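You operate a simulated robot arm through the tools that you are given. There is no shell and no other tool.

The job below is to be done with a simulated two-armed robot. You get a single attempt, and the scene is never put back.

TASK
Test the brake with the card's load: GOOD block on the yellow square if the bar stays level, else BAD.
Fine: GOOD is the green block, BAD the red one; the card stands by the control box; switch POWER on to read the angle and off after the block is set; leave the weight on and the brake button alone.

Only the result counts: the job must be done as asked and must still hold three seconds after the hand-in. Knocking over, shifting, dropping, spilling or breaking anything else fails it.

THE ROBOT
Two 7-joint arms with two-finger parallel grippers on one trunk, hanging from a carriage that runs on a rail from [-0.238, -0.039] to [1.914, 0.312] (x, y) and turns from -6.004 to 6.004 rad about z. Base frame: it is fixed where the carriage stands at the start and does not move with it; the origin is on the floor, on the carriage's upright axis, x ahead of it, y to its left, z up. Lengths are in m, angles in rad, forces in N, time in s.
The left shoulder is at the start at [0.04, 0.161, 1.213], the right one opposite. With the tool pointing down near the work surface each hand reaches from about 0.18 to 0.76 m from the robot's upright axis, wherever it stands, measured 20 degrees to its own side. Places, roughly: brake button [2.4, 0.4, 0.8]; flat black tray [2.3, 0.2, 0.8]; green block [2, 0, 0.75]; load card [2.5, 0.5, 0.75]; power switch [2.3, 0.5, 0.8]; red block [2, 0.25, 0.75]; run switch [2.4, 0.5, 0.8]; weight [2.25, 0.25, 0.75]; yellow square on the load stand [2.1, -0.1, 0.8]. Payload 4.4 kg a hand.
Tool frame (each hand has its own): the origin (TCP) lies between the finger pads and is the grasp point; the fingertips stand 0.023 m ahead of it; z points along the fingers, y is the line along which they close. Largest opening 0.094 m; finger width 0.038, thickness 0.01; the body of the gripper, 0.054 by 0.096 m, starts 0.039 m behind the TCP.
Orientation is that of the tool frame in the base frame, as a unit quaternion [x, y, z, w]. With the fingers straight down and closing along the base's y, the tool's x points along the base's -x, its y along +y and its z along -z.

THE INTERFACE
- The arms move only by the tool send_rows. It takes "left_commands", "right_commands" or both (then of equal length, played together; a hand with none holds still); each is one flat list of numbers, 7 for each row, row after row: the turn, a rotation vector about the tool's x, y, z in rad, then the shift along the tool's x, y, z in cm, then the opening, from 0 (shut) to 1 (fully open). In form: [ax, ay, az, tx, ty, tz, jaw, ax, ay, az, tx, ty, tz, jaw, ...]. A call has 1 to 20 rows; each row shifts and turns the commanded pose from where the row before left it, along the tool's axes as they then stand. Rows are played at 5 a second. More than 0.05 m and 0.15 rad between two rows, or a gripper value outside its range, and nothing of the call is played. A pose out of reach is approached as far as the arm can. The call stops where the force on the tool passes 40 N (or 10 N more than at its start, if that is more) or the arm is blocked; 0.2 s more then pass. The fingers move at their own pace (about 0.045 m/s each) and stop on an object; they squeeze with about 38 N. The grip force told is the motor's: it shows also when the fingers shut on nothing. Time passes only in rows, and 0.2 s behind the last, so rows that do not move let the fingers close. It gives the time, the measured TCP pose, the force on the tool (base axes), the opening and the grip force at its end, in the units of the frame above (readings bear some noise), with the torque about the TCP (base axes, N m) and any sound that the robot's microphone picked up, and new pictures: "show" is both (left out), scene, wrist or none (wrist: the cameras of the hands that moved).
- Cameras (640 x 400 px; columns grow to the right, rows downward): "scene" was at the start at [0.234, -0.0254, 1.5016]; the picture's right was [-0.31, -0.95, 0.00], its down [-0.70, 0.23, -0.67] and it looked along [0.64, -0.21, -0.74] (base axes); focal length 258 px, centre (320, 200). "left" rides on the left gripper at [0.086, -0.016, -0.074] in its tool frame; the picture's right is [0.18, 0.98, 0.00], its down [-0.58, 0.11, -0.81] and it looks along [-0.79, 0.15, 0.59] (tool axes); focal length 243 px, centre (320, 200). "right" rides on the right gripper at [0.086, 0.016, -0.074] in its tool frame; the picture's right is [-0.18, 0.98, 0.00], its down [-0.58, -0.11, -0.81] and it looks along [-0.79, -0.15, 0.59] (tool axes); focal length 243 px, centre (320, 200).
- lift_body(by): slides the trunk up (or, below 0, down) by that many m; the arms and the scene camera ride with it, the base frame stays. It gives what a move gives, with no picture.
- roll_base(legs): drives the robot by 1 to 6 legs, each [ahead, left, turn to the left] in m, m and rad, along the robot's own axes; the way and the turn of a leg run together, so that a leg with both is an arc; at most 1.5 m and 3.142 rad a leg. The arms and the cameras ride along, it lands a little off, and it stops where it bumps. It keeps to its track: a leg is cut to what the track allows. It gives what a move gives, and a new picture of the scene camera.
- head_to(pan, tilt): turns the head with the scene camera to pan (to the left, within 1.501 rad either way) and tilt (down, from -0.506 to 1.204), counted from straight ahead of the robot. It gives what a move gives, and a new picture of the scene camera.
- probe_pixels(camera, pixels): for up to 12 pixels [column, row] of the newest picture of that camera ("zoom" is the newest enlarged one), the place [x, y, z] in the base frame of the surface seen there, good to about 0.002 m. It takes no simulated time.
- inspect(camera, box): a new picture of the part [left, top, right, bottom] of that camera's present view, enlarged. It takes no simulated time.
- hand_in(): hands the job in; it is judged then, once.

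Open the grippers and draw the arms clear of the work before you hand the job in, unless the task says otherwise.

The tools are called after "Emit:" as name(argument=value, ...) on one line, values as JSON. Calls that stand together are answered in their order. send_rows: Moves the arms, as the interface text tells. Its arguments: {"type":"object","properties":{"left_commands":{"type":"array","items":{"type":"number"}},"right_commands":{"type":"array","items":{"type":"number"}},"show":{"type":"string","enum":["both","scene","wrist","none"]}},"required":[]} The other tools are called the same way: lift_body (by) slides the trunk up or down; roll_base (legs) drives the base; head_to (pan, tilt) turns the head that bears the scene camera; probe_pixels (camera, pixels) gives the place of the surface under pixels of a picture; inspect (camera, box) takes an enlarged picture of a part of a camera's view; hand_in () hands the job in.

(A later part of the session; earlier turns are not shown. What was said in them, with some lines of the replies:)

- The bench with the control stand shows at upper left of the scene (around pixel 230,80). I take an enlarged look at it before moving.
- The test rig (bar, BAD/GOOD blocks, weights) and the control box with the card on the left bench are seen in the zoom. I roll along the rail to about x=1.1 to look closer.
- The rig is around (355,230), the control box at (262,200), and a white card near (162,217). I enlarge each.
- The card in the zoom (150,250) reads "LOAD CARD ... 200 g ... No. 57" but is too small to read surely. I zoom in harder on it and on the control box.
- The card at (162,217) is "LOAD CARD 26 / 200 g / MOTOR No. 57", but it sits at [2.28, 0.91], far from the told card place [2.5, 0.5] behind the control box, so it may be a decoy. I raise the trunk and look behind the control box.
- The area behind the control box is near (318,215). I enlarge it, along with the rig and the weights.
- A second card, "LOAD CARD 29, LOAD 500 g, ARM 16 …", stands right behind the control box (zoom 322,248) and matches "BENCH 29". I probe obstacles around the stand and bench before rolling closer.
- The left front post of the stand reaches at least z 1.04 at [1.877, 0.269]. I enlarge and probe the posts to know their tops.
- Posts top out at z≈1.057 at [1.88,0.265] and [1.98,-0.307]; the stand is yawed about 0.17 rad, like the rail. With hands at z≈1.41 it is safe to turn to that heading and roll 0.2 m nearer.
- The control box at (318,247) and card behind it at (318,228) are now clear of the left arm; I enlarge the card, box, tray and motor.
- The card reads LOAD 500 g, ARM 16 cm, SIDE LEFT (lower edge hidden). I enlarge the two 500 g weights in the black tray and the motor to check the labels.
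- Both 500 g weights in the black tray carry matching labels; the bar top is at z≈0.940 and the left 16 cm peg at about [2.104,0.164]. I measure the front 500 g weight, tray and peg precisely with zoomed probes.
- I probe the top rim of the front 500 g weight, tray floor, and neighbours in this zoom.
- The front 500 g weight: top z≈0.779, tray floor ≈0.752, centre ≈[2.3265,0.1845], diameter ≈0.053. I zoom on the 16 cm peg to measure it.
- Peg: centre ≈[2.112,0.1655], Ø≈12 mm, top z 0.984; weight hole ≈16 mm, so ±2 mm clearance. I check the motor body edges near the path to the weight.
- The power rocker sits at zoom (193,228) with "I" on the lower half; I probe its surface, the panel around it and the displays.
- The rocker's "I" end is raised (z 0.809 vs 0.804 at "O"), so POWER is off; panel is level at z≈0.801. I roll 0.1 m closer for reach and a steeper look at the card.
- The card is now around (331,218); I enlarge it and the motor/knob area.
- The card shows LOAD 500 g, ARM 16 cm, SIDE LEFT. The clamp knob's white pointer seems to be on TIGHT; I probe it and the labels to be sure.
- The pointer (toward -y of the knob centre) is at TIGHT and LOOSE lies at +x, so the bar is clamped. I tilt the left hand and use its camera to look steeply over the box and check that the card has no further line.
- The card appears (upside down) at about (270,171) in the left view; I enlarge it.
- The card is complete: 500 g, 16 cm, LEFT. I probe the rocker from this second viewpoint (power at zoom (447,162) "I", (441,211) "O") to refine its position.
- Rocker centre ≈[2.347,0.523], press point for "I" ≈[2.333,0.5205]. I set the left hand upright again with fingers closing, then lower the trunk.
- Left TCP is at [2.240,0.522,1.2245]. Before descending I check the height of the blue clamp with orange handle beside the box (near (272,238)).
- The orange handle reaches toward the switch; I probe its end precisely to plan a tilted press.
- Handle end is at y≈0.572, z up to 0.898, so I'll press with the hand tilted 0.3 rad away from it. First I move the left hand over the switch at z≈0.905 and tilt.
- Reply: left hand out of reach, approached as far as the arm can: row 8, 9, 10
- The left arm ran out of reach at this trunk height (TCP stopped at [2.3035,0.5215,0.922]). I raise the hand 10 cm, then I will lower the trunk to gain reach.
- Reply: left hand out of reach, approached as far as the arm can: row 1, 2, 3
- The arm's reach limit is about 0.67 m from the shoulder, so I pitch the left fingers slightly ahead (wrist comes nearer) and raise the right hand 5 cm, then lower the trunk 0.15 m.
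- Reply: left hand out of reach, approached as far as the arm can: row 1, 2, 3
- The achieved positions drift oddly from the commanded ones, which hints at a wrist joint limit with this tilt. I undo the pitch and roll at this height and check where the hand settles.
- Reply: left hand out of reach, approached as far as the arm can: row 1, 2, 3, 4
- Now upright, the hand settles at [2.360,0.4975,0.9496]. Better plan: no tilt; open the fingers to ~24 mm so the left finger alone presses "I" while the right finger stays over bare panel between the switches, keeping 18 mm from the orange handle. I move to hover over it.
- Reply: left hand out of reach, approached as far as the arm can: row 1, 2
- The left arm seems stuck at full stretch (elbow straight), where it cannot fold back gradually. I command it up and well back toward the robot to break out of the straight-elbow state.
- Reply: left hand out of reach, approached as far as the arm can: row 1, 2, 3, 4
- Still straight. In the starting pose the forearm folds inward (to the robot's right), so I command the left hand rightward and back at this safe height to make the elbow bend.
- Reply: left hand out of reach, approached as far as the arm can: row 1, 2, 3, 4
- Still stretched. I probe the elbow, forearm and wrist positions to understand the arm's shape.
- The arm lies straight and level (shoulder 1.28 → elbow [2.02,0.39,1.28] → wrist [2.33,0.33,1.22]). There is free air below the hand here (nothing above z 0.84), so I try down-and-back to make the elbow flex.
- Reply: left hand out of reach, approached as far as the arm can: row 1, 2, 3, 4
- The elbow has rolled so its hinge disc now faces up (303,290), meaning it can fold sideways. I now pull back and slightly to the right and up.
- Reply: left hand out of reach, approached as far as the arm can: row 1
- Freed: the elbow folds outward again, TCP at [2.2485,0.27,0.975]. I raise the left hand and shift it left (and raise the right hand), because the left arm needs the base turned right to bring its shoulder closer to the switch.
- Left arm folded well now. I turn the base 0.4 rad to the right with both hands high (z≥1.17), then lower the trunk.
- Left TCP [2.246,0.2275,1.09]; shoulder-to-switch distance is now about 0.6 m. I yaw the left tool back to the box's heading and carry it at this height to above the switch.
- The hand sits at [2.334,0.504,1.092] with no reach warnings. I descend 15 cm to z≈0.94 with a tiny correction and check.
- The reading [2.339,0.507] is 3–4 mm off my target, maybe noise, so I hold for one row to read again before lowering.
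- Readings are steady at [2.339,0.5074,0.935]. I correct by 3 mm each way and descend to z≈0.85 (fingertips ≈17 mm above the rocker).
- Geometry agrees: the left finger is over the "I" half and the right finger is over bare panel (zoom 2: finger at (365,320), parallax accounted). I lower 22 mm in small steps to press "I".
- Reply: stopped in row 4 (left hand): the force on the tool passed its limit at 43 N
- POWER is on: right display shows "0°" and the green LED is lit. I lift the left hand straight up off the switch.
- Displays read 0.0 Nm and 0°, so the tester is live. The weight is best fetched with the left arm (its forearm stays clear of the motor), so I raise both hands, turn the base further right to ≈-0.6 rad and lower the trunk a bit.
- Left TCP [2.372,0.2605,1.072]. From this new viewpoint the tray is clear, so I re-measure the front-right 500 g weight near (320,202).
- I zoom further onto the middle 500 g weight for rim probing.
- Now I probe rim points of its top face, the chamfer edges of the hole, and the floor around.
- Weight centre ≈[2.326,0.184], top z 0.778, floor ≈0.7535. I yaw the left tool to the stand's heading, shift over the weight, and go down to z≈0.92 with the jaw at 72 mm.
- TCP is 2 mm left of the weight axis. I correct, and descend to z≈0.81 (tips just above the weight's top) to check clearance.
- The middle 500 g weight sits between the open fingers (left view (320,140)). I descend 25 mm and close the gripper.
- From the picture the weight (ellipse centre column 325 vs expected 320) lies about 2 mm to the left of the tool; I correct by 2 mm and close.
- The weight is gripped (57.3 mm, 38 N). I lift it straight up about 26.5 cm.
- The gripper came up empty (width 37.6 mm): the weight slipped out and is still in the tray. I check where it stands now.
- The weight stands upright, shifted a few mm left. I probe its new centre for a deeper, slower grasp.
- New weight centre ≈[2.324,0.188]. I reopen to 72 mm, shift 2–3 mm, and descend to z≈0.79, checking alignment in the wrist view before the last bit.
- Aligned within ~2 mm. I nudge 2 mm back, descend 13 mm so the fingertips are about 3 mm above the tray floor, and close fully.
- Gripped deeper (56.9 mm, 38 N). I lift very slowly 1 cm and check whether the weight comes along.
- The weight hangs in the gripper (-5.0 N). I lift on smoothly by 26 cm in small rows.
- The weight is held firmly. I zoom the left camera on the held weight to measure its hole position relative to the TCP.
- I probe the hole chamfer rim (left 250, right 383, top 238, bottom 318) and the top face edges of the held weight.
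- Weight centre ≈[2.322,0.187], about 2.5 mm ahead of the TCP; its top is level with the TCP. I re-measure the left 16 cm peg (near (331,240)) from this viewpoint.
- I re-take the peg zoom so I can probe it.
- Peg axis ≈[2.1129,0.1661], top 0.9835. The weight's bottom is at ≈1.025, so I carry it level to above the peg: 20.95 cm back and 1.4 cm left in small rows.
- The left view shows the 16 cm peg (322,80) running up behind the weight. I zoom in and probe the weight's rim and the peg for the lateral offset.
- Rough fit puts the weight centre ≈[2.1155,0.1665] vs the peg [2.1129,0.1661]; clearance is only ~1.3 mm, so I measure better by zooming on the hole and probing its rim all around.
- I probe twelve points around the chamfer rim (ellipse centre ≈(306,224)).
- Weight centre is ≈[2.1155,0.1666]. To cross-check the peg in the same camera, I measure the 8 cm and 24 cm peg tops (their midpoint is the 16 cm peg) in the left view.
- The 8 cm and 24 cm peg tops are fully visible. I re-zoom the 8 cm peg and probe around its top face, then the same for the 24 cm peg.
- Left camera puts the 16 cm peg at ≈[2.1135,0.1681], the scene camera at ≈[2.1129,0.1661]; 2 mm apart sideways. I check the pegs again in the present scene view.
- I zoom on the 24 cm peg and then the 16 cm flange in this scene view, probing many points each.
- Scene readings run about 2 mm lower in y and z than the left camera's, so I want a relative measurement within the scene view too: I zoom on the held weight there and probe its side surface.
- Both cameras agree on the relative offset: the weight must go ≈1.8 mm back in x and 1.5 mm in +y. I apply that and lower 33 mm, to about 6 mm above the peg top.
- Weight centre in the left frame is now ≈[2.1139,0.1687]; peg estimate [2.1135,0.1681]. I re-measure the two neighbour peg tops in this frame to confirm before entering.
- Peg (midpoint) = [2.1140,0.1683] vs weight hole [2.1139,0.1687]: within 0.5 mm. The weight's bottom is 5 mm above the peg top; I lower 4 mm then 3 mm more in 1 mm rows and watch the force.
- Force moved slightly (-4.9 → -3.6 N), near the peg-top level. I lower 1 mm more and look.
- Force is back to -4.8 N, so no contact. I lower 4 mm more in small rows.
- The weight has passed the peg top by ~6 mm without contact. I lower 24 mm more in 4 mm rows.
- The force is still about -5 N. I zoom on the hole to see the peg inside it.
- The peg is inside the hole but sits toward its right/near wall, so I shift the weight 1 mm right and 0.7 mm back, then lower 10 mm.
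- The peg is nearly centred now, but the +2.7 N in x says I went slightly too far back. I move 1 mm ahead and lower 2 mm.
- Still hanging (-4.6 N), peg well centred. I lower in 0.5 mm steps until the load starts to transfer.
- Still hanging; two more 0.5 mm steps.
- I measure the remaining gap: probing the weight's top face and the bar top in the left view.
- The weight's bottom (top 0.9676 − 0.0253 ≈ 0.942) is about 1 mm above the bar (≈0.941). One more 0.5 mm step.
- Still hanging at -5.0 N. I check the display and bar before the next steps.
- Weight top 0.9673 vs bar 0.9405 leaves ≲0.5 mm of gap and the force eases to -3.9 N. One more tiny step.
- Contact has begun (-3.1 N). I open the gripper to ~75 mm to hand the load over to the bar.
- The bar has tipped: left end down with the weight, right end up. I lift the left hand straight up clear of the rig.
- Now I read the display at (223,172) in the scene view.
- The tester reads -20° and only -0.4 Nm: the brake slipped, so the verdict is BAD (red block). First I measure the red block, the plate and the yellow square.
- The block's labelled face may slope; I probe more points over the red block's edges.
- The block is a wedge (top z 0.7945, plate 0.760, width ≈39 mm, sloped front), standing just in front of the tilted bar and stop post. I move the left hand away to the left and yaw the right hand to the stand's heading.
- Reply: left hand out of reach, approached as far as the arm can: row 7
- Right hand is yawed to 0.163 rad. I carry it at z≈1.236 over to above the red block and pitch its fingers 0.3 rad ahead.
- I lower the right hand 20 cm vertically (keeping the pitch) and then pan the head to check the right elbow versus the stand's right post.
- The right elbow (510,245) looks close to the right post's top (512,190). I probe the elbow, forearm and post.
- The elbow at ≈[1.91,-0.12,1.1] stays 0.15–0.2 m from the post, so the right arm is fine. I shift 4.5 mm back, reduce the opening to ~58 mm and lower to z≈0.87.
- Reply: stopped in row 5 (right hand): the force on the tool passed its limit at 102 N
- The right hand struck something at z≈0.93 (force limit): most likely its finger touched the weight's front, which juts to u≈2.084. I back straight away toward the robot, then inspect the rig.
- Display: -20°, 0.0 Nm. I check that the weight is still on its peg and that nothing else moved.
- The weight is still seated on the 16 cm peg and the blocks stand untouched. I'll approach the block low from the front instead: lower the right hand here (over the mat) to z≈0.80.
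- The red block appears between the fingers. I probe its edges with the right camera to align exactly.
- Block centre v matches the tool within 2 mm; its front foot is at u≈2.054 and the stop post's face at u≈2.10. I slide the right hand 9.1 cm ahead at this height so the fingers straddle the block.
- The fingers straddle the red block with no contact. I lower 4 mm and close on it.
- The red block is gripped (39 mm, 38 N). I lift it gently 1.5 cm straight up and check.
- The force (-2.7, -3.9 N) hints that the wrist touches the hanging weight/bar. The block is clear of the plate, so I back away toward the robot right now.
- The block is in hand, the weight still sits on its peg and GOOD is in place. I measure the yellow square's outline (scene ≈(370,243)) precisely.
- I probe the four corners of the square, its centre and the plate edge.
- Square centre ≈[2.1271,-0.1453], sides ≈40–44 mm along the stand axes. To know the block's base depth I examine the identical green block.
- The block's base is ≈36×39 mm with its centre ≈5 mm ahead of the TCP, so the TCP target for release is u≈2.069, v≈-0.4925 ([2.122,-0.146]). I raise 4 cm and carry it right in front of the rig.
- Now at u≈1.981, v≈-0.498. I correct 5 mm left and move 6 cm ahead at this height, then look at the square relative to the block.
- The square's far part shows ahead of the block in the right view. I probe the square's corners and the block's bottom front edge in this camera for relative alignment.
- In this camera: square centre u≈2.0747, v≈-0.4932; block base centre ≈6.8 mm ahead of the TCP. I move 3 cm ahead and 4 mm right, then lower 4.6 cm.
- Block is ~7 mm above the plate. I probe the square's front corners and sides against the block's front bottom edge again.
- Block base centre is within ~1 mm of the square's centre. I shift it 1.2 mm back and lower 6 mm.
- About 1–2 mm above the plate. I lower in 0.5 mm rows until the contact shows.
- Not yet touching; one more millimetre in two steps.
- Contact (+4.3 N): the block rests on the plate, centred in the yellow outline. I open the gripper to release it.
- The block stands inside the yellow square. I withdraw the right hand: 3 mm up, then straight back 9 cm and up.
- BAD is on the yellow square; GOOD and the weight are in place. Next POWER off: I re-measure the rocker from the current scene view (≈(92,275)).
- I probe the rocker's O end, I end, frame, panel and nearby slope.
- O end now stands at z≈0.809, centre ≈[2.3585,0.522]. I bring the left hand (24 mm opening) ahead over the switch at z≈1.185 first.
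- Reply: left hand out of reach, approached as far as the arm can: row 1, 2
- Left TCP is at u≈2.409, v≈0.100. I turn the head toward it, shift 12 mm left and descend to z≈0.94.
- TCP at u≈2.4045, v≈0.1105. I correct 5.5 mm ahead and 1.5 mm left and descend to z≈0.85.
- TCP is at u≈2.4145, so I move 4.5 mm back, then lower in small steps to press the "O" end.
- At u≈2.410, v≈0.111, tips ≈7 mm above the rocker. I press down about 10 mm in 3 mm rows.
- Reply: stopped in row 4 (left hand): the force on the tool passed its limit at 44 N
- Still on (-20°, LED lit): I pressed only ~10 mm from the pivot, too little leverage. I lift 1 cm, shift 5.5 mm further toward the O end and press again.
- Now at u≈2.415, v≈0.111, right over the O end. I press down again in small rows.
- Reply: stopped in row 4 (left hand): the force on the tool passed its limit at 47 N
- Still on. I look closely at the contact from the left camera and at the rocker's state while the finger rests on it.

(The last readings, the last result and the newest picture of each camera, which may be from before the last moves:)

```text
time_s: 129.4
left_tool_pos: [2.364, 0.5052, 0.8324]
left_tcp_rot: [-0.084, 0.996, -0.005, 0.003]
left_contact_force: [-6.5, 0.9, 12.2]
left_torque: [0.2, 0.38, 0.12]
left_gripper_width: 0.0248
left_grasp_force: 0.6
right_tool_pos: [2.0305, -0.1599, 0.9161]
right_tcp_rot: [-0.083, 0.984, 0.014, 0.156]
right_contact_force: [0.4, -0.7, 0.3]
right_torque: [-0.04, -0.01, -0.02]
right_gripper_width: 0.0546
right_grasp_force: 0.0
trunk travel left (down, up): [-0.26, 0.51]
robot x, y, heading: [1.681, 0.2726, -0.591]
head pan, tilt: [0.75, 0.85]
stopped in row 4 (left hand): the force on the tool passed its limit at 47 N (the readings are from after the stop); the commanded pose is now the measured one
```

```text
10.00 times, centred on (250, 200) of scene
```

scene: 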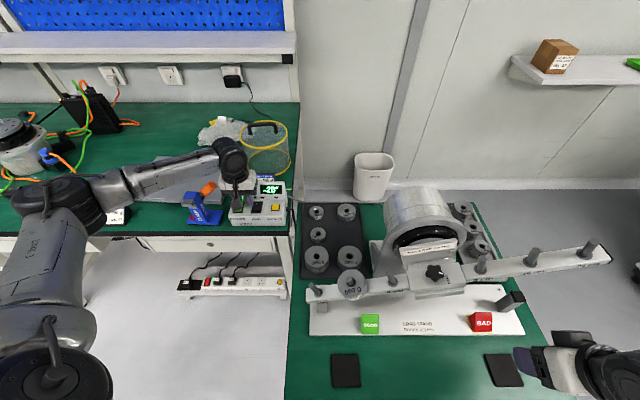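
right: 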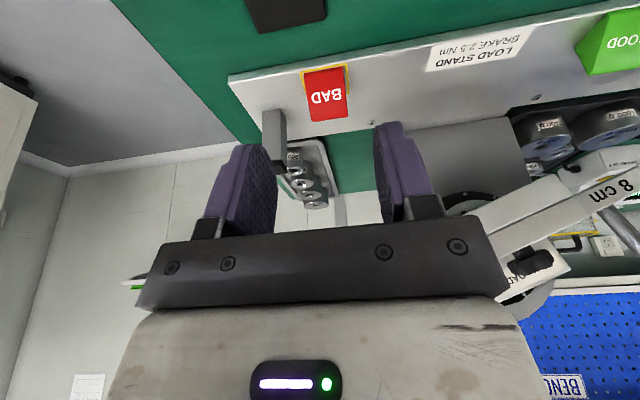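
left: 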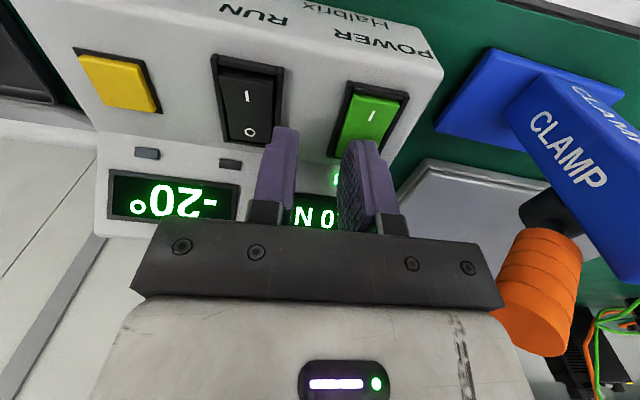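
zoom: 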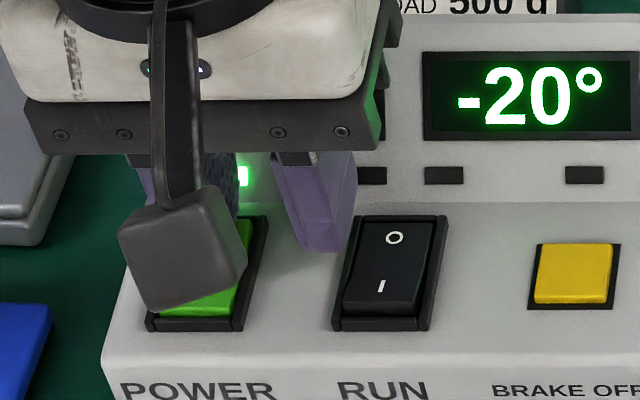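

The left finger seems ~3–4 mm too far left, likely riding on the switch frame's left rail (zoom: finger edge 295–345 vs rocker 228–360). I lift, shift 3.5 mm right and press again.

Emit:
send_rows(left_commands=[0, 0, 0, 0, 0, -0.8, 0.255, 0, 0, 0, 0.1, -0.35, 0, 0.255, 0, 0, 0, 0, 0, 0, 0.255], show="wrist")

Emit:
inspect(camera="left", box=[310, 70, 430, 200])

```text
time_s: 130.2
left_tool_pos: [2.3635, 0.5033, 0.84]
left_tcp_rot: [-0.083, 0.997, -0.005, 0.004]
left_contact_force: [0.7, 0.7, 0.3]
left_torque: [0.0, -0.02, 0.01]
left_gripper_width: 0.0241
left_grasp_force: 0.0
right_tool_pos: [2.0307, -0.1598, 0.9157]
right_tcp_rot: [-0.082, 0.984, 0.014, 0.157]
right_contact_force: [-1.0, -0.3, -0.6]
right_torque: [0.0, -0.02, 0.0]
right_gripper_width: 0.0542
right_grasp_force: 0.1
trunk travel left (down, up): [-0.26, 0.51]
robot x, y, heading: [1.6779, 0.2716, -0.59]
head pan, tilt: [0.75, 0.85]
```

left: 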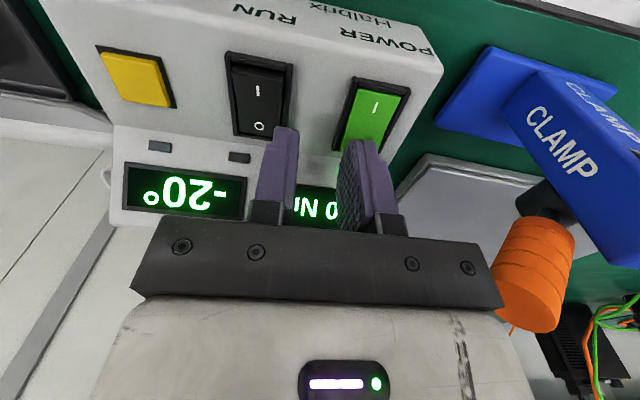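

```text
3.08 times, centred on (370, 135) of left
```

zoom: 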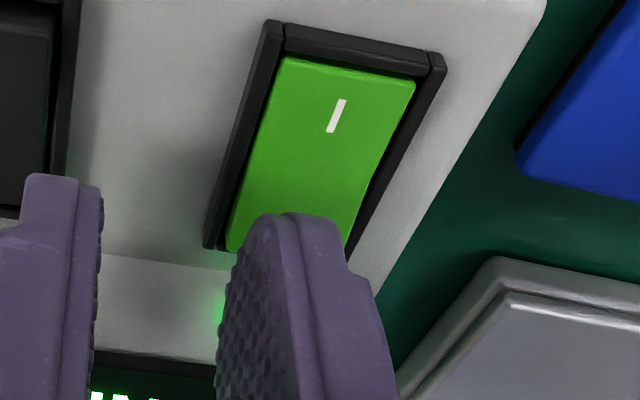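

Now the finger is centred over the rocker's O end. I press down again.

Emit:
send_rows(left_commands=[0, 0, 0, 0, 0, 0.5, 0.255, 0, 0, 0, 0, 0, 0.3, 0.255, 0, 0, 0, 0, 0, 0.3, 0.255, 0, 0, 0, 0, 0, 0.3, 0.255], show="both")

Emit:
inspect(camera="scene", box=[180, 140, 300, 235])

Emit:
inspect(camera="left", box=[310, 70, 430, 200])

```text
time_s: 131.1
left_tool_pos: [2.3654, 0.5012, 0.8327]
left_tcp_rot: [-0.084, 0.996, -0.007, 0.005]
left_contact_force: [-6.2, -1.7, 11.2]
left_torque: [0.16, 0.33, 0.11]
left_gripper_width: 0.0241
left_grasp_force: 0.2
right_tool_pos: [2.0309, -0.1595, 0.9164]
right_tcp_rot: [-0.082, 0.984, 0.014, 0.157]
right_contact_force: [-0.5, 0.2, 0.3]
right_torque: [0.0, 0.03, 0.03]
right_gripper_width: 0.0545
right_grasp_force: 0.0
trunk travel left (down, up): [-0.26, 0.51]
robot x, y, heading: [1.6781, 0.2773, -0.585]
head pan, tilt: [0.75, 0.85]
stopped in row 4 (left hand): the force on the tool passed its limit at 46 N (the readings are from after the stop); the commanded pose is now the measured one
```

scene: 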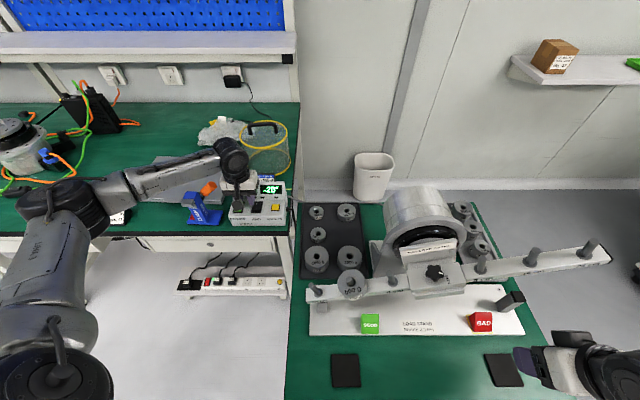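
left: 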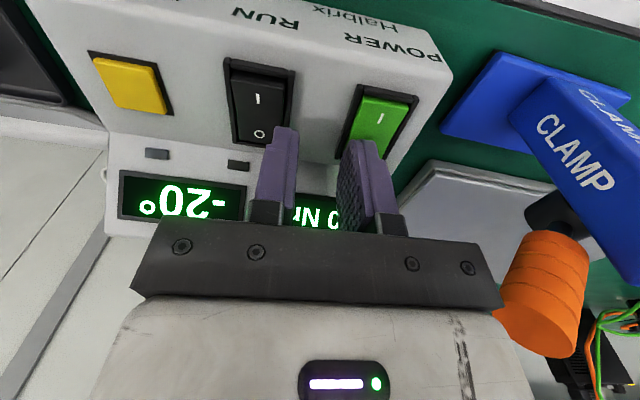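

```text
4.21 times, centred on (240, 188) of scene
```

zoom: 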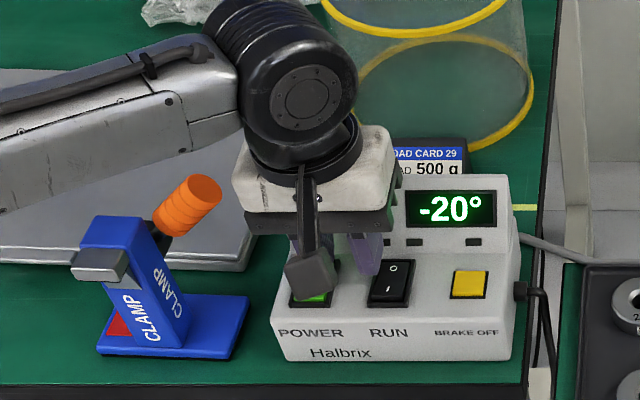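

```text
3.08 times, centred on (370, 135) of left
```

zoom: 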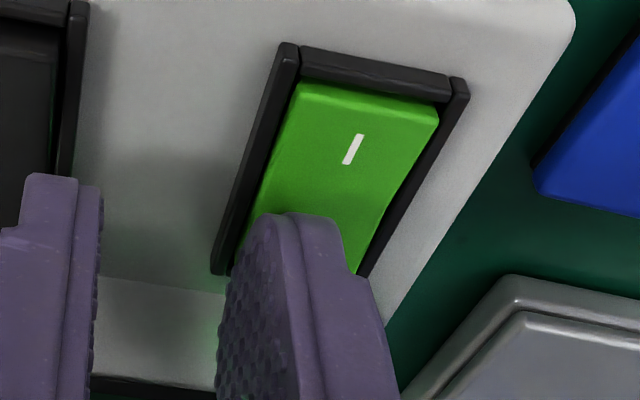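

Still on. I lift 5 mm and step down in 1 mm calls to see at which height the contact starts and how stiff it is.

Emit:
send_rows(left_commands=[0, 0, 0, 0.2, 0, -0.5, 0.255, 0, 0, 0, 0, 0, 0, 0.255, 0, 0, 0, 0, 0, 0.3, 0.255, 0, 0, 0, 0, 0, 0, 0.255], show="none")

Emit:
send_rows(left_commands=[0, 0, 0, 0, 0, 0.1, 0.255, 0, 0, 0, 0, 0, 0, 0.255], show="none")

Emit:
send_rows(left_commands=[0, 0, 0, 0, 0, 0.1, 0.255, 0, 0, 0, 0, 0, 0, 0.255], show="none")

Emit:
send_rows(left_commands=[0, 0, 0, 0, 0, 0.1, 0.255, 0, 0, 0, 0, 0, 0, 0.255], show="none")

```text
time_s: 132.1
left_tool_pos: [2.363, 0.5005, 0.8337]
left_tcp_rot: [-0.084, 0.996, -0.007, 0.004]
left_contact_force: [-0.8, -0.2, 0.2]
left_torque: [0.06, -0.03, 0.03]
left_gripper_width: 0.0241
left_grasp_force: 0.1
right_tool_pos: [2.0296, -0.1595, 0.9171]
right_tcp_rot: [-0.081, 0.984, 0.014, 0.157]
right_contact_force: [0.1, 0.6, 0.3]
right_torque: [-0.02, -0.01, -0.02]
right_gripper_width: 0.0545
right_grasp_force: 0.1
trunk travel left (down, up): [-0.26, 0.51]
robot x, y, heading: [1.6799, 0.2719, -0.59]
head pan, tilt: [0.75, 0.85]
```

```text
time_s: 132.7
left_tool_pos: [2.3632, 0.5002, 0.8313]
left_tcp_rot: [-0.082, 0.997, -0.007, 0.005]
left_contact_force: [-2.2, 0.1, 7.2]
left_torque: [0.0, 0.17, 0.03]
left_gripper_width: 0.0238
left_grasp_force: 0.0
right_tool_pos: [2.0303, -0.1591, 0.9173]
right_tcp_rot: [-0.083, 0.984, 0.013, 0.158]
right_contact_force: [0.3, 0.1, -0.1]
right_torque: [0.0, 0.0, -0.04]
right_gripper_width: 0.0545
right_grasp_force: 0.0
trunk travel left (down, up): [-0.26, 0.51]
robot x, y, heading: [1.6796, 0.2711, -0.592]
head pan, tilt: [0.75, 0.85]
```

```text
time_s: 133.3
left_tool_pos: [2.3641, 0.5012, 0.8331]
left_tcp_rot: [-0.083, 0.996, -0.009, 0.006]
left_contact_force: [-3.9, -2.2, 16.4]
left_torque: [0.04, 0.37, 0.06]
left_gripper_width: 0.024
left_grasp_force: 0.1
right_tool_pos: [2.0311, -0.1598, 0.9166]
right_tcp_rot: [-0.081, 0.984, 0.014, 0.158]
right_contact_force: [-0.5, 0.0, 0.1]
right_torque: [0.01, 0.01, 0.03]
right_gripper_width: 0.0545
right_grasp_force: 0.0
trunk travel left (down, up): [-0.26, 0.51]
robot x, y, heading: [1.6789, 0.2763, -0.59]
head pan, tilt: [0.75, 0.85]
```

```text
time_s: 133.9
left_tool_pos: [2.3628, 0.5014, 0.8336]
left_tcp_rot: [-0.083, 0.996, -0.008, 0.006]
left_contact_force: [-8.5, -4.2, 33.0]
left_torque: [0.26, 0.67, 0.17]
left_gripper_width: 0.0241
left_grasp_force: 0.0
right_tool_pos: [2.0307, -0.1591, 0.9161]
right_tcp_rot: [-0.082, 0.984, 0.014, 0.157]
right_contact_force: [-0.1, 0.3, 0.7]
right_torque: [-0.01, 0.0, 0.02]
right_gripper_width: 0.0546
right_grasp_force: 0.0
trunk travel left (down, up): [-0.26, 0.51]
robot x, y, heading: [1.6791, 0.2746, -0.595]
head pan, tilt: [0.75, 0.85]
```

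The torque reading shows the finger's near part bearing close to the pivot, so the rocker can't tip. I lift 3 cm, narrow the opening to 16 mm and pitch the hand 0.3 rad so only the fingertips' far edge will press the O end.

Emit:
send_rows(left_commands=[0, 0, 0, 0, 0, -1.0, 0.255, 0, 0, 0, 0, 0, -2.0, 0.17, 0, 0.15, 0, 0, 0, 0, 0.17, 0, 0.15, 0, 0, 0, 0, 0.17, 0, 0, 0, 0, 0, 0, 0.17, 0, 0, 0, 0, 0, 0, 0.17], show="both")

Emit:
inspect(camera="scene", box=[180, 140, 300, 235])

```text
time_s: 135.3
left_tool_pos: [2.3624, 0.5012, 0.8618]
left_tcp_rot: [-0.081, 0.986, -0.02, -0.145]
left_contact_force: [0.9, -0.1, -0.7]
left_torque: [-0.01, 0.0, 0.03]
left_gripper_width: 0.0159
left_grasp_force: 0.0
right_tool_pos: [2.0296, -0.1598, 0.915]
right_tcp_rot: [-0.082, 0.984, 0.013, 0.157]
right_contact_force: [-0.6, 0.0, -1.1]
right_torque: [-0.01, 0.03, 0.02]
right_gripper_width: 0.0543
right_grasp_force: 0.0
trunk travel left (down, up): [-0.26, 0.51]
robot x, y, heading: [1.6801, 0.2722, -0.592]
head pan, tilt: [0.75, 0.85]
```

scene: 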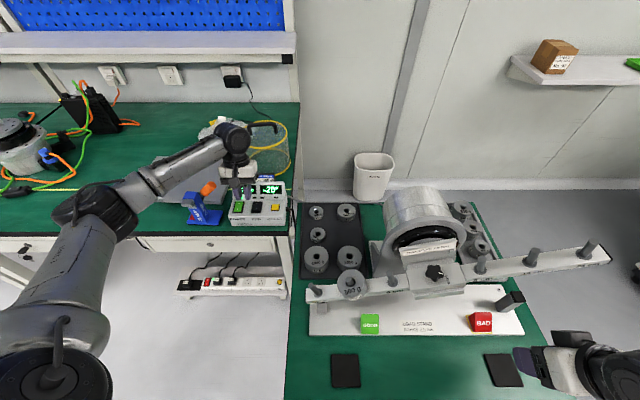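
left: 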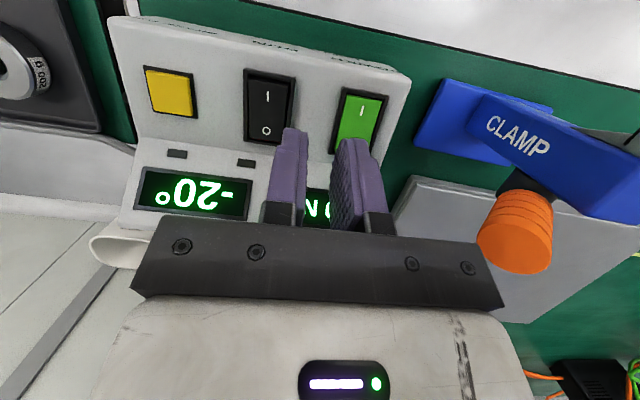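

```text
4.21 times, centred on (240, 188) of scene
```

zoom: 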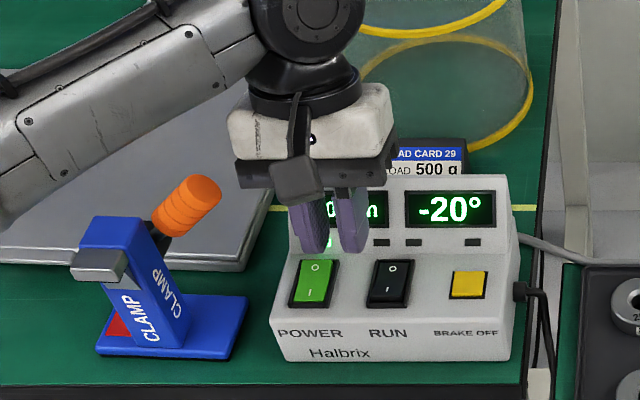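

The fingers are now clearly visible above the O end. I shift 10 mm left and 7 mm back and descend 2 cm.

Emit:
send_rows(left_commands=[0, 0, 0, 0.68, 1.02, 0.204, 0.17, 0, 0, 0, -0.287, 0, 0.958, 0.17, 0, 0, 0, -0.287, 0, 0.958, 0.17, 0, 0, 0, 0, 0, 0, 0.17], show="both")

Emit:
inspect(camera="scene", box=[220, 165, 290, 220])

Emit:
inspect(camera="left", box=[300, 60, 420, 200])

```text
time_s: 136.3
left_tool_pos: [2.355, 0.5104, 0.842]
left_tcp_rot: [-0.08, 0.986, -0.02, -0.145]
left_contact_force: [0.0, -0.8, 0.6]
left_torque: [0.02, -0.02, -0.02]
left_gripper_width: 0.016
left_grasp_force: 0.1
right_tool_pos: [2.0307, -0.1587, 0.9163]
right_tcp_rot: [-0.082, 0.984, 0.014, 0.157]
right_contact_force: [-0.5, 0.2, -0.9]
right_torque: [-0.01, -0.02, -0.04]
right_gripper_width: 0.0545
right_grasp_force: 0.1
trunk travel left (down, up): [-0.26, 0.51]
robot x, y, heading: [1.6759, 0.277, -0.595]
head pan, tilt: [0.75, 0.85]
```

scene: 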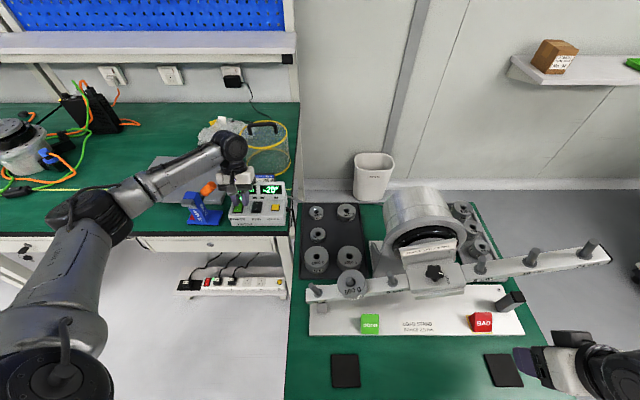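
left: 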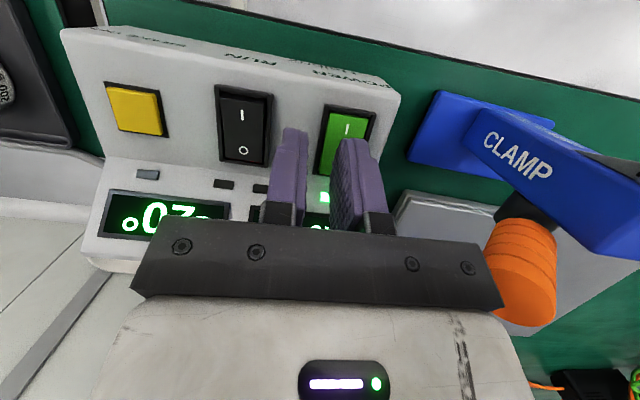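

```text
7.27 times, centred on (255, 192) of scene
```

zoom: 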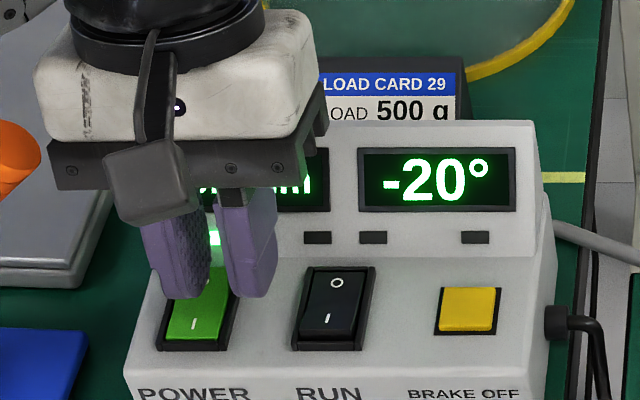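

```text
2.86 times, centred on (360, 130) of left
```

zoom: 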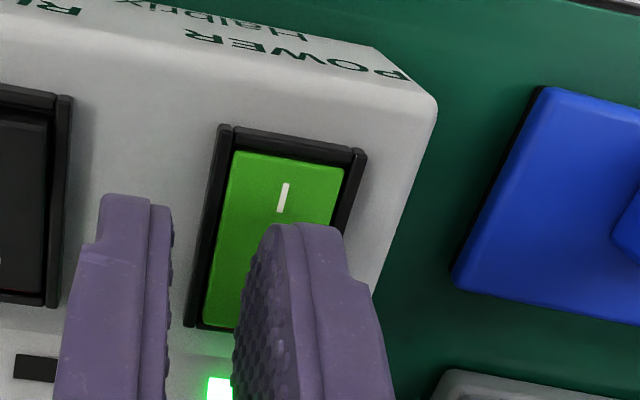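

Alignment looks good: right finger in the gap between switches, left finger over the O end. I step down in small calls watching force.

Emit:
send_rows(left_commands=[0, 0, 0, -0.115, 0, 0.383, 0.17, 0, 0, 0, 0, 0, 0, 0.17], show="none")

Emit:
send_rows(left_commands=[0, 0, 0, -0.057, 0, 0.192, 0.17, 0, 0, 0, 0, 0, 0, 0.17], show="none")

Emit:
send_rows(left_commands=[0, 0, 0, -0.057, 0, 0.192, 0.17, 0, 0, 0, 0, 0, 0, 0.17], show="none")

```text
time_s: 136.9
left_tool_pos: [2.3532, 0.5098, 0.8384]
left_tcp_rot: [-0.081, 0.986, -0.019, -0.144]
left_contact_force: [0.7, 0.1, -0.1]
left_torque: [0.0, 0.0, -0.01]
left_gripper_width: 0.0158
left_grasp_force: 0.0
right_tool_pos: [2.0303, -0.1599, 0.9151]
right_tcp_rot: [-0.082, 0.984, 0.014, 0.157]
right_contact_force: [-0.2, 0.2, 0.5]
right_torque: [0.02, 0.06, 0.02]
right_gripper_width: 0.0547
right_grasp_force: 0.1
trunk travel left (down, up): [-0.26, 0.51]
robot x, y, heading: [1.6812, 0.2739, -0.587]
head pan, tilt: [0.75, 0.85]
```

```text
time_s: 137.5
left_tool_pos: [2.354, 0.5083, 0.834]
left_tcp_rot: [-0.082, 0.986, -0.02, -0.144]
left_contact_force: [0.0, -0.9, 0.8]
left_torque: [-0.04, -0.01, 0.01]
left_gripper_width: 0.016
left_grasp_force: 0.0
right_tool_pos: [2.0295, -0.1602, 0.9167]
right_tcp_rot: [-0.082, 0.984, 0.014, 0.156]
right_contact_force: [-0.3, -0.9, 0.0]
right_torque: [0.0, -0.02, 0.05]
right_gripper_width: 0.0545
right_grasp_force: 0.1
trunk travel left (down, up): [-0.26, 0.51]
robot x, y, heading: [1.6794, 0.2771, -0.591]
head pan, tilt: [0.75, 0.85]
```

```text
time_s: 138.1
left_tool_pos: [2.3553, 0.5099, 0.8344]
left_tcp_rot: [-0.082, 0.986, -0.02, -0.144]
left_contact_force: [-6.2, -1.0, 16.3]
left_torque: [0.18, 0.01, 0.05]
left_gripper_width: 0.016
left_grasp_force: 0.1
right_tool_pos: [2.0303, -0.1594, 0.9169]
right_tcp_rot: [-0.081, 0.984, 0.013, 0.158]
right_contact_force: [0.2, -0.1, 0.5]
right_torque: [-0.02, -0.01, 0.02]
right_gripper_width: 0.0543
right_grasp_force: 0.1
trunk travel left (down, up): [-0.26, 0.51]
robot x, y, heading: [1.6843, 0.2682, -0.593]
head pan, tilt: [0.75, 0.85]
```

Contact now is at the fingertip's far edge, at u≈2.4177 – just at the frame end. I lift 3 mm, shift 4.5 mm back so it bears on the O end itself, and press in steps.

Emit:
send_rows(left_commands=[0, 0, 0, 0.115, 0, -0.383, 0.17, 0, 0, 0, 0.431, 0, 0.13, 0.17, 0, 0, 0, 0, 0, 0, 0.17], show="none")

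Emit:
send_rows(left_commands=[0, 0, 0, -0.057, 0, 0.192, 0.17, 0, 0, 0, -0.057, 0, 0.192, 0.17, 0, 0, 0, 0, 0, 0, 0.17], show="none")

Emit:
send_rows(left_commands=[0, 0, 0, -0.057, 0, 0.192, 0.17, 0, 0, 0, 0, 0, 0, 0.17], show="none")

```text
time_s: 138.9
left_tool_pos: [2.3486, 0.5081, 0.8363]
left_tcp_rot: [-0.081, 0.986, -0.02, -0.145]
left_contact_force: [-0.7, -0.4, -0.2]
left_torque: [-0.03, -0.01, 0.01]
left_gripper_width: 0.0161
left_grasp_force: 0.0
right_tool_pos: [2.0299, -0.1587, 0.9158]
right_tcp_rot: [-0.082, 0.984, 0.015, 0.157]
right_contact_force: [0.8, 0.6, -0.7]
right_torque: [-0.01, 0.02, 0.0]
right_gripper_width: 0.0544
right_grasp_force: 0.2
trunk travel left (down, up): [-0.26, 0.51]
robot x, y, heading: [1.6811, 0.2758, -0.589]
head pan, tilt: [0.75, 0.85]
```

```text
time_s: 139.7
left_tool_pos: [2.3508, 0.5108, 0.8364]
left_tcp_rot: [-0.081, 0.986, -0.02, -0.143]
left_contact_force: [-13.2, -3.3, 35.7]
left_torque: [0.38, 0.02, 0.15]
left_gripper_width: 0.0155
left_grasp_force: 0.0
right_tool_pos: [2.0309, -0.1588, 0.9151]
right_tcp_rot: [-0.082, 0.984, 0.015, 0.157]
right_contact_force: [-0.4, 0.8, -0.4]
right_torque: [0.0, 0.0, -0.01]
right_gripper_width: 0.0545
right_grasp_force: 0.0
trunk travel left (down, up): [-0.26, 0.51]
robot x, y, heading: [1.6814, 0.2748, -0.594]
head pan, tilt: [0.75, 0.85]
```

```text
time_s: 140.1
left_tool_pos: [2.3509, 0.5098, 0.8359]
left_tcp_rot: [-0.08, 0.986, -0.022, -0.142]
left_contact_force: [-3.4, -0.1, 12.9]
left_torque: [0.16, -0.03, 0.05]
left_gripper_width: 0.0161
left_grasp_force: 0.1
right_tool_pos: [2.03, -0.1586, 0.9164]
right_tcp_rot: [-0.082, 0.984, 0.013, 0.158]
right_contact_force: [-0.3, -0.2, 0.1]
right_torque: [0.0, 0.02, -0.03]
right_gripper_width: 0.0545
right_grasp_force: 0.0
trunk travel left (down, up): [-0.26, 0.51]
robot x, y, heading: [1.6842, 0.2726, -0.594]
head pan, tilt: [0.75, 0.85]
stopped in row 1 (left hand): the force on the tool passed its limit at 51 N (the readings are from after the stop); the commanded pose is now the measured one
```

Contact is now on the O end at u≈2.413, v≈0.129 with up to 51 N. I check the display.

Emit:
inspect(camera="scene", box=[220, 165, 290, 220])

Emit:
inspect(camera="left", box=[300, 60, 420, 200])

```text
7.27 times, centred on (255, 192) of scene
```

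zoom: 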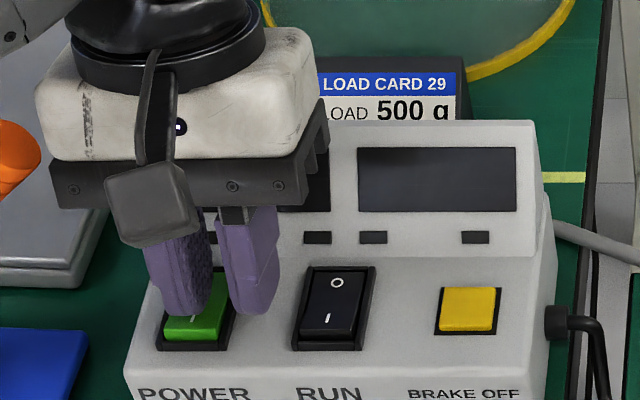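

```text
2.86 times, centred on (360, 130) of left
```

zoom: 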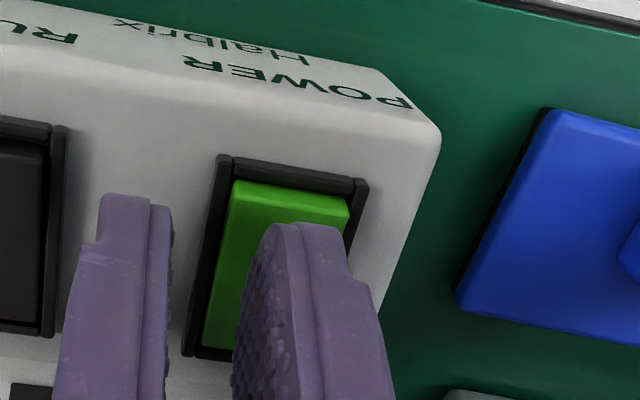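

POWER is off: displays dark, I end raised again. I lift the left hand straight up and well clear.

Emit:
send_rows(left_commands=[0, 0, 0, 0.287, 0, -0.958, 0.17, 0, 0, 0, 0.86, 0, -2.87, 0.17, 0, 0, 0, 1.148, 0, -3.83, 0.17, 0, 0, 0, 1.148, 0, -3.83, 0.17, 0, 0, 0, 1.148, 0, -3.83, 0.17, 0, 0, 0, 1.148, 0, -3.83, 0.17, 0, -0.15, 0, 0, 0, -2, 0.5, 0, -0.14, 0, 0, 0, -2, 1, 0, 0, 0, 0, 0, 0, 1], show="both")

Emit:
inspect(camera="scene", box=[180, 140, 300, 235])

```text
time_s: 142.1
left_tool_pos: [2.3541, 0.5149, 1.0729]
left_tcp_rot: [-0.083, 0.996, -0.009, 0.0]
left_contact_force: [0.4, 0.0, 0.2]
left_torque: [-0.03, 0.0, 0.0]
left_gripper_width: 0.0861
left_grasp_force: 0.0
right_tool_pos: [2.0301, -0.1597, 0.9148]
right_tcp_rot: [-0.084, 0.984, 0.014, 0.156]
right_contact_force: [0.7, 0.2, -0.8]
right_torque: [0.0, -0.02, 0.01]
right_gripper_width: 0.0546
right_grasp_force: 0.1
trunk travel left (down, up): [-0.26, 0.51]
robot x, y, heading: [1.6801, 0.274, -0.591]
head pan, tilt: [0.75, 0.85]
```

scene: 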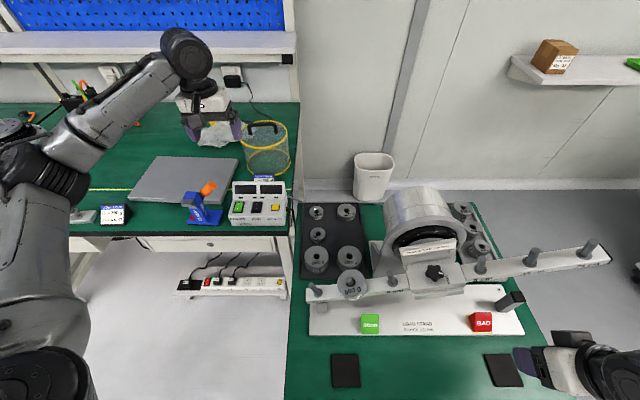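
left: 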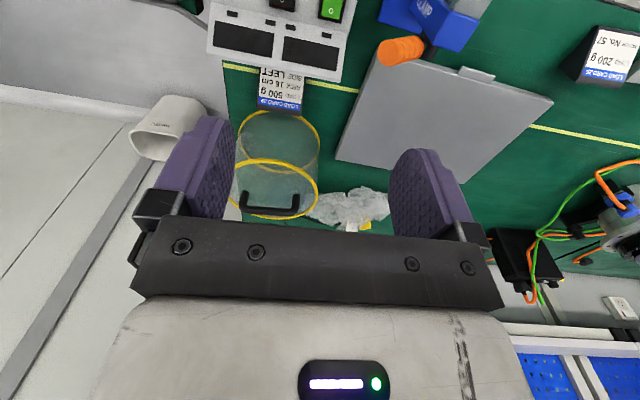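

```text
4.21 times, centred on (240, 188) of scene
```

zoom: 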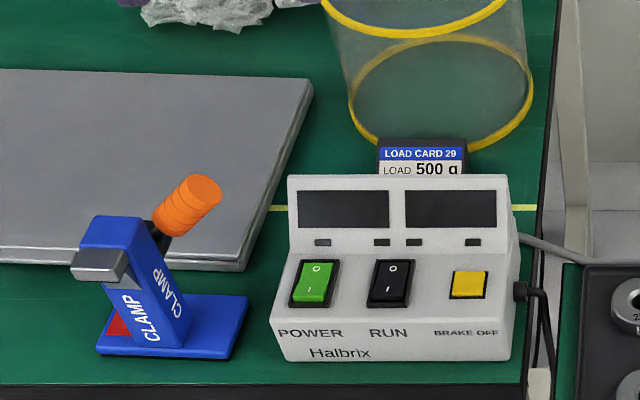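

Displays are dark and RUN/BRAKE OFF untouched. I raise the right hand straight up, open it, raise the left too, then lift the trunk before rolling back.

Emit:
send_rows(right_commands=[0, 0, 0, -1.24, 0, -3.8, 0.58, 0, 0, 0, -1.24, 0, -3.8, 0.58, 0, 0, 0, -1.24, 0, -3.8, 0.58, 0, 0, 0, -1.24, 0, -3.8, 0.58, 0, 0, 0, -1.24, 0, -3.8, 1, 0, 0, 0, -1.24, 0, -3.8, 1, 0, 0, 0, 0, 0, 0, 1], left_commands=[0, 0, 0, 2, 0, -2, 1, 0, 0, 0, 2, 0, -2, 1, 0, 0, 0, 2, 0, -2, 1, 0, 0, 0, 2, 0, -2, 1, 0, 0, 0, 2, 0, -2, 1, 0, 0, 0, 0, 0, 0, 1, 0, 0, 0, 0, 0, 0, 1], show="scene")

Emit:
lift_body(by=0.2)

```text
time_s: 143.7
left_tool_pos: [2.2565, 0.4967, 1.1731]
left_tcp_rot: [-0.083, 0.997, -0.01, -0.001]
left_contact_force: [0.5, 0.1, 0.9]
left_torque: [-0.01, 0.0, -0.02]
left_gripper_width: 0.094
left_grasp_force: 0.1
right_tool_pos: [2.0268, -0.1608, 1.1541]
right_tcp_rot: [-0.083, 0.984, 0.015, 0.156]
right_contact_force: [1.2, -0.6, -0.8]
right_torque: [0.05, 0.03, -0.01]
right_gripper_width: 0.0941
right_grasp_force: 0.1
trunk travel left (down, up): [-0.26, 0.51]
robot x, y, heading: [1.6783, 0.2751, -0.588]
head pan, tilt: [0.75, 0.85]
```

scene: 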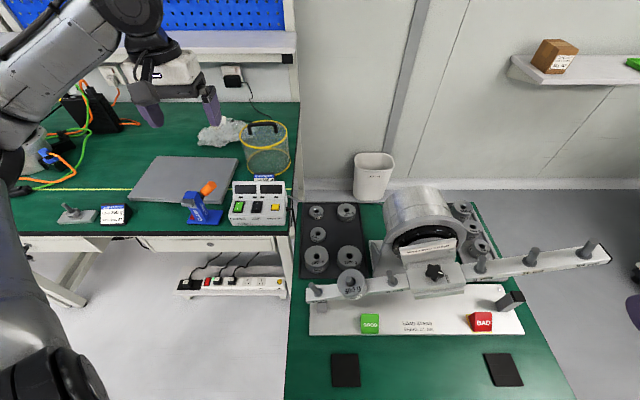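

```text
time_s: 145.8
left_tool_pos: [2.2574, 0.4972, 1.3737]
left_tcp_rot: [-0.083, 0.997, -0.01, 0.0]
left_contact_force: [0.8, 0.0, 0.7]
left_torque: [-0.01, -0.03, -0.02]
left_gripper_width: 0.0938
left_grasp_force: 0.1
right_tool_pos: [2.0291, -0.1612, 1.355]
right_tcp_rot: [-0.082, 0.984, 0.013, 0.157]
right_contact_force: [1.0, 0.1, -0.1]
right_torque: [0.0, 0.0, 0.0]
right_gripper_width: 0.0939
right_grasp_force: 0.0
trunk travel left (down, up): [-0.46, 0.31]
robot x, y, heading: [1.6773, 0.2722, -0.59]
head pan, tilt: [0.75, 0.85]
```

Everything is clear; I inspect the final state of the rig, block and control box.

Emit:
head_to(pan=0.65, tilt=0.95)

Emit:
inspect(camera="scene", box=[270, 180, 500, 340])

```text
time_s: 146.5
left_tool_pos: [2.2578, 0.498, 1.3739]
left_tcp_rot: [-0.082, 0.997, -0.009, -0.001]
left_contact_force: [0.3, -0.1, -0.3]
left_torque: [0.0, 0.01, 0.02]
left_gripper_width: 0.0939
left_grasp_force: 0.0
right_tool_pos: [2.0285, -0.1612, 1.3551]
right_tcp_rot: [-0.084, 0.984, 0.014, 0.157]
right_contact_force: [0.2, 0.2, -0.8]
right_torque: [-0.02, 0.02, 0.0]
right_gripper_width: 0.094
right_grasp_force: 0.0
trunk travel left (down, up): [-0.46, 0.31]
robot x, y, heading: [1.6824, 0.278, -0.592]
head pan, tilt: [0.649, 0.949]
```

scene: 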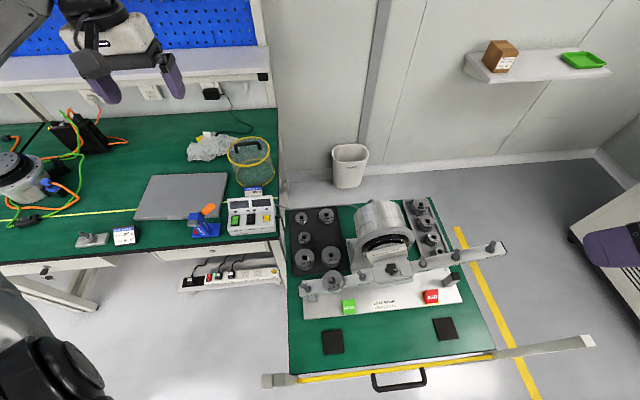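

```text
2.50 times, centred on (385, 260) of scene
```

zoom: 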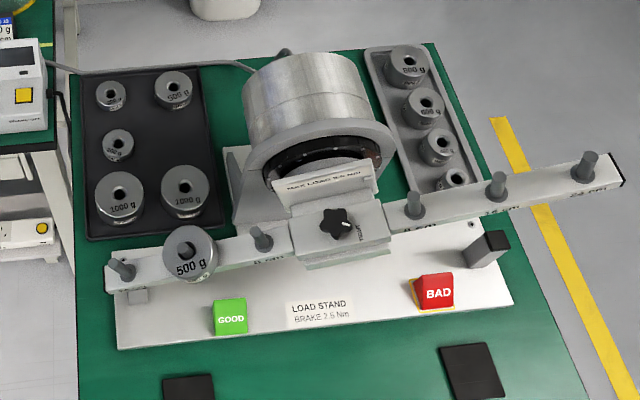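

I zoom on the BAD block to confirm it sits within the yellow square.

Emit:
inspect(camera="scene", box=[415, 280, 450, 312])

Emit:
inspect(camera="scene", box=[220, 185, 285, 245])

```text
12.50 times, centred on (432, 296) of scene
```

zoom: 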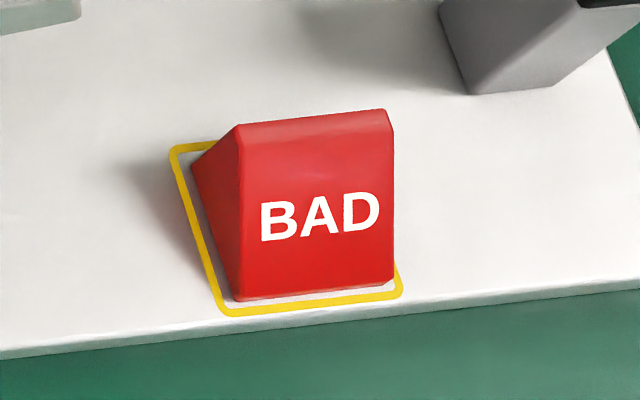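

```text
6.67 times, centred on (252, 215) of scene
```

zoom: 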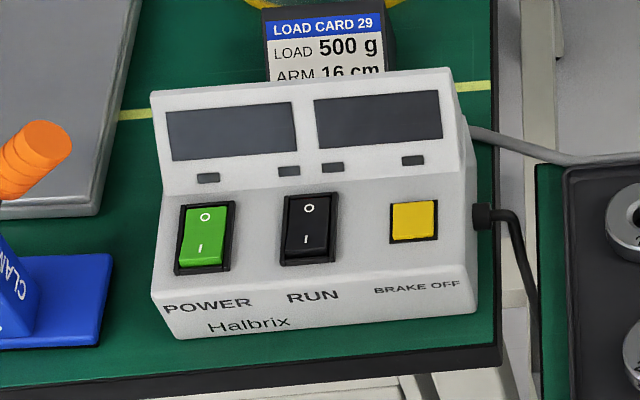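

BAD sits inside the yellow square, POWER is off, the weight remains on the 16 cm left peg. I roll the robot back along its rail a bit so the arms are clear.

Emit:
roll_base(legs=[[-0.25, -0.234, 0]])

```text
time_s: 148.8
left_tool_pos: [1.9138, 0.4468, 1.3737]
left_tcp_rot: [-0.087, 0.996, -0.009, 0.0]
left_contact_force: [0.0, -0.1, -0.6]
left_torque: [0.01, 0.01, 0.0]
left_gripper_width: 0.094
left_grasp_force: 0.0
right_tool_pos: [1.6905, -0.2139, 1.3542]
right_tcp_rot: [-0.088, 0.984, 0.015, 0.156]
right_contact_force: [0.6, -0.1, 1.2]
right_torque: [0.02, -0.01, -0.01]
right_gripper_width: 0.0937
right_grasp_force: 0.1
trunk travel left (down, up): [-0.46, 0.31]
robot x, y, heading: [1.3392, 0.2238, -0.585]
head pan, tilt: [0.649, 0.949]
```

scene: 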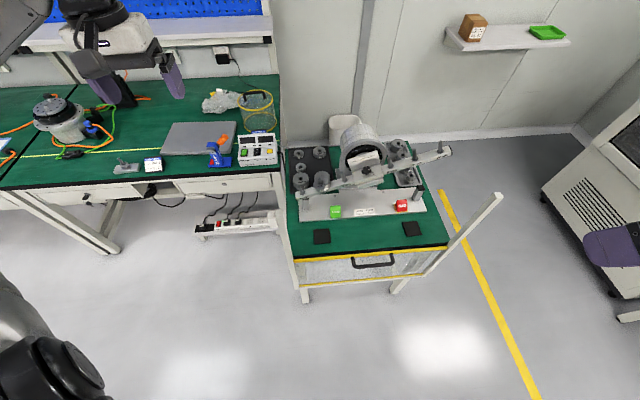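

The arms are clear, both grippers open, and the scene shows the red BAD block on the square with the bar still tilted under the weight. I hand the job in.

Emit:
hand_in()

```text
The job is handed in.
```

The brake failed the test: with the card's load on, the bar tipped to -20°. The red BAD block is on the yellow square and I've handed the job in.

- **Load:** The card behind the control box is LOAD CARD 29: 500 g, 16 cm, LEFT. I ignored another card, No. 26 (200 g, motor 57), further along the bench. I put a 500 g weight on the left 16 cm peg and left it there.
- **Reading:** With POWER on, the display showed 0.0 Nm and 0° before loading. When I released the weight the bar dropped at once, and the display read -0.4 Nm and -20°.
- **Power:** POWER went off after the block was placed, and the displays are dark. It took several presses. On one of them a finger may have touched the frame of the RUN switch. I did not touch the brake button.

**Unplanned contact:** While I was fetching the red block, after the angle reading, the right hand hit the weight or bar, peaking at 102 N. There was a second, light contact when I lifted the block. Afterwards the weight was still on its peg and the angle still read -20°, but the torque display had gone from -0.4 to 0.0 Nm. The green block, the weights in the trays and the control box looked unmoved in the pictures.

My first grip on the weight slipped. It stayed upright in the tray and moved a few millimetres before I picked it up again.
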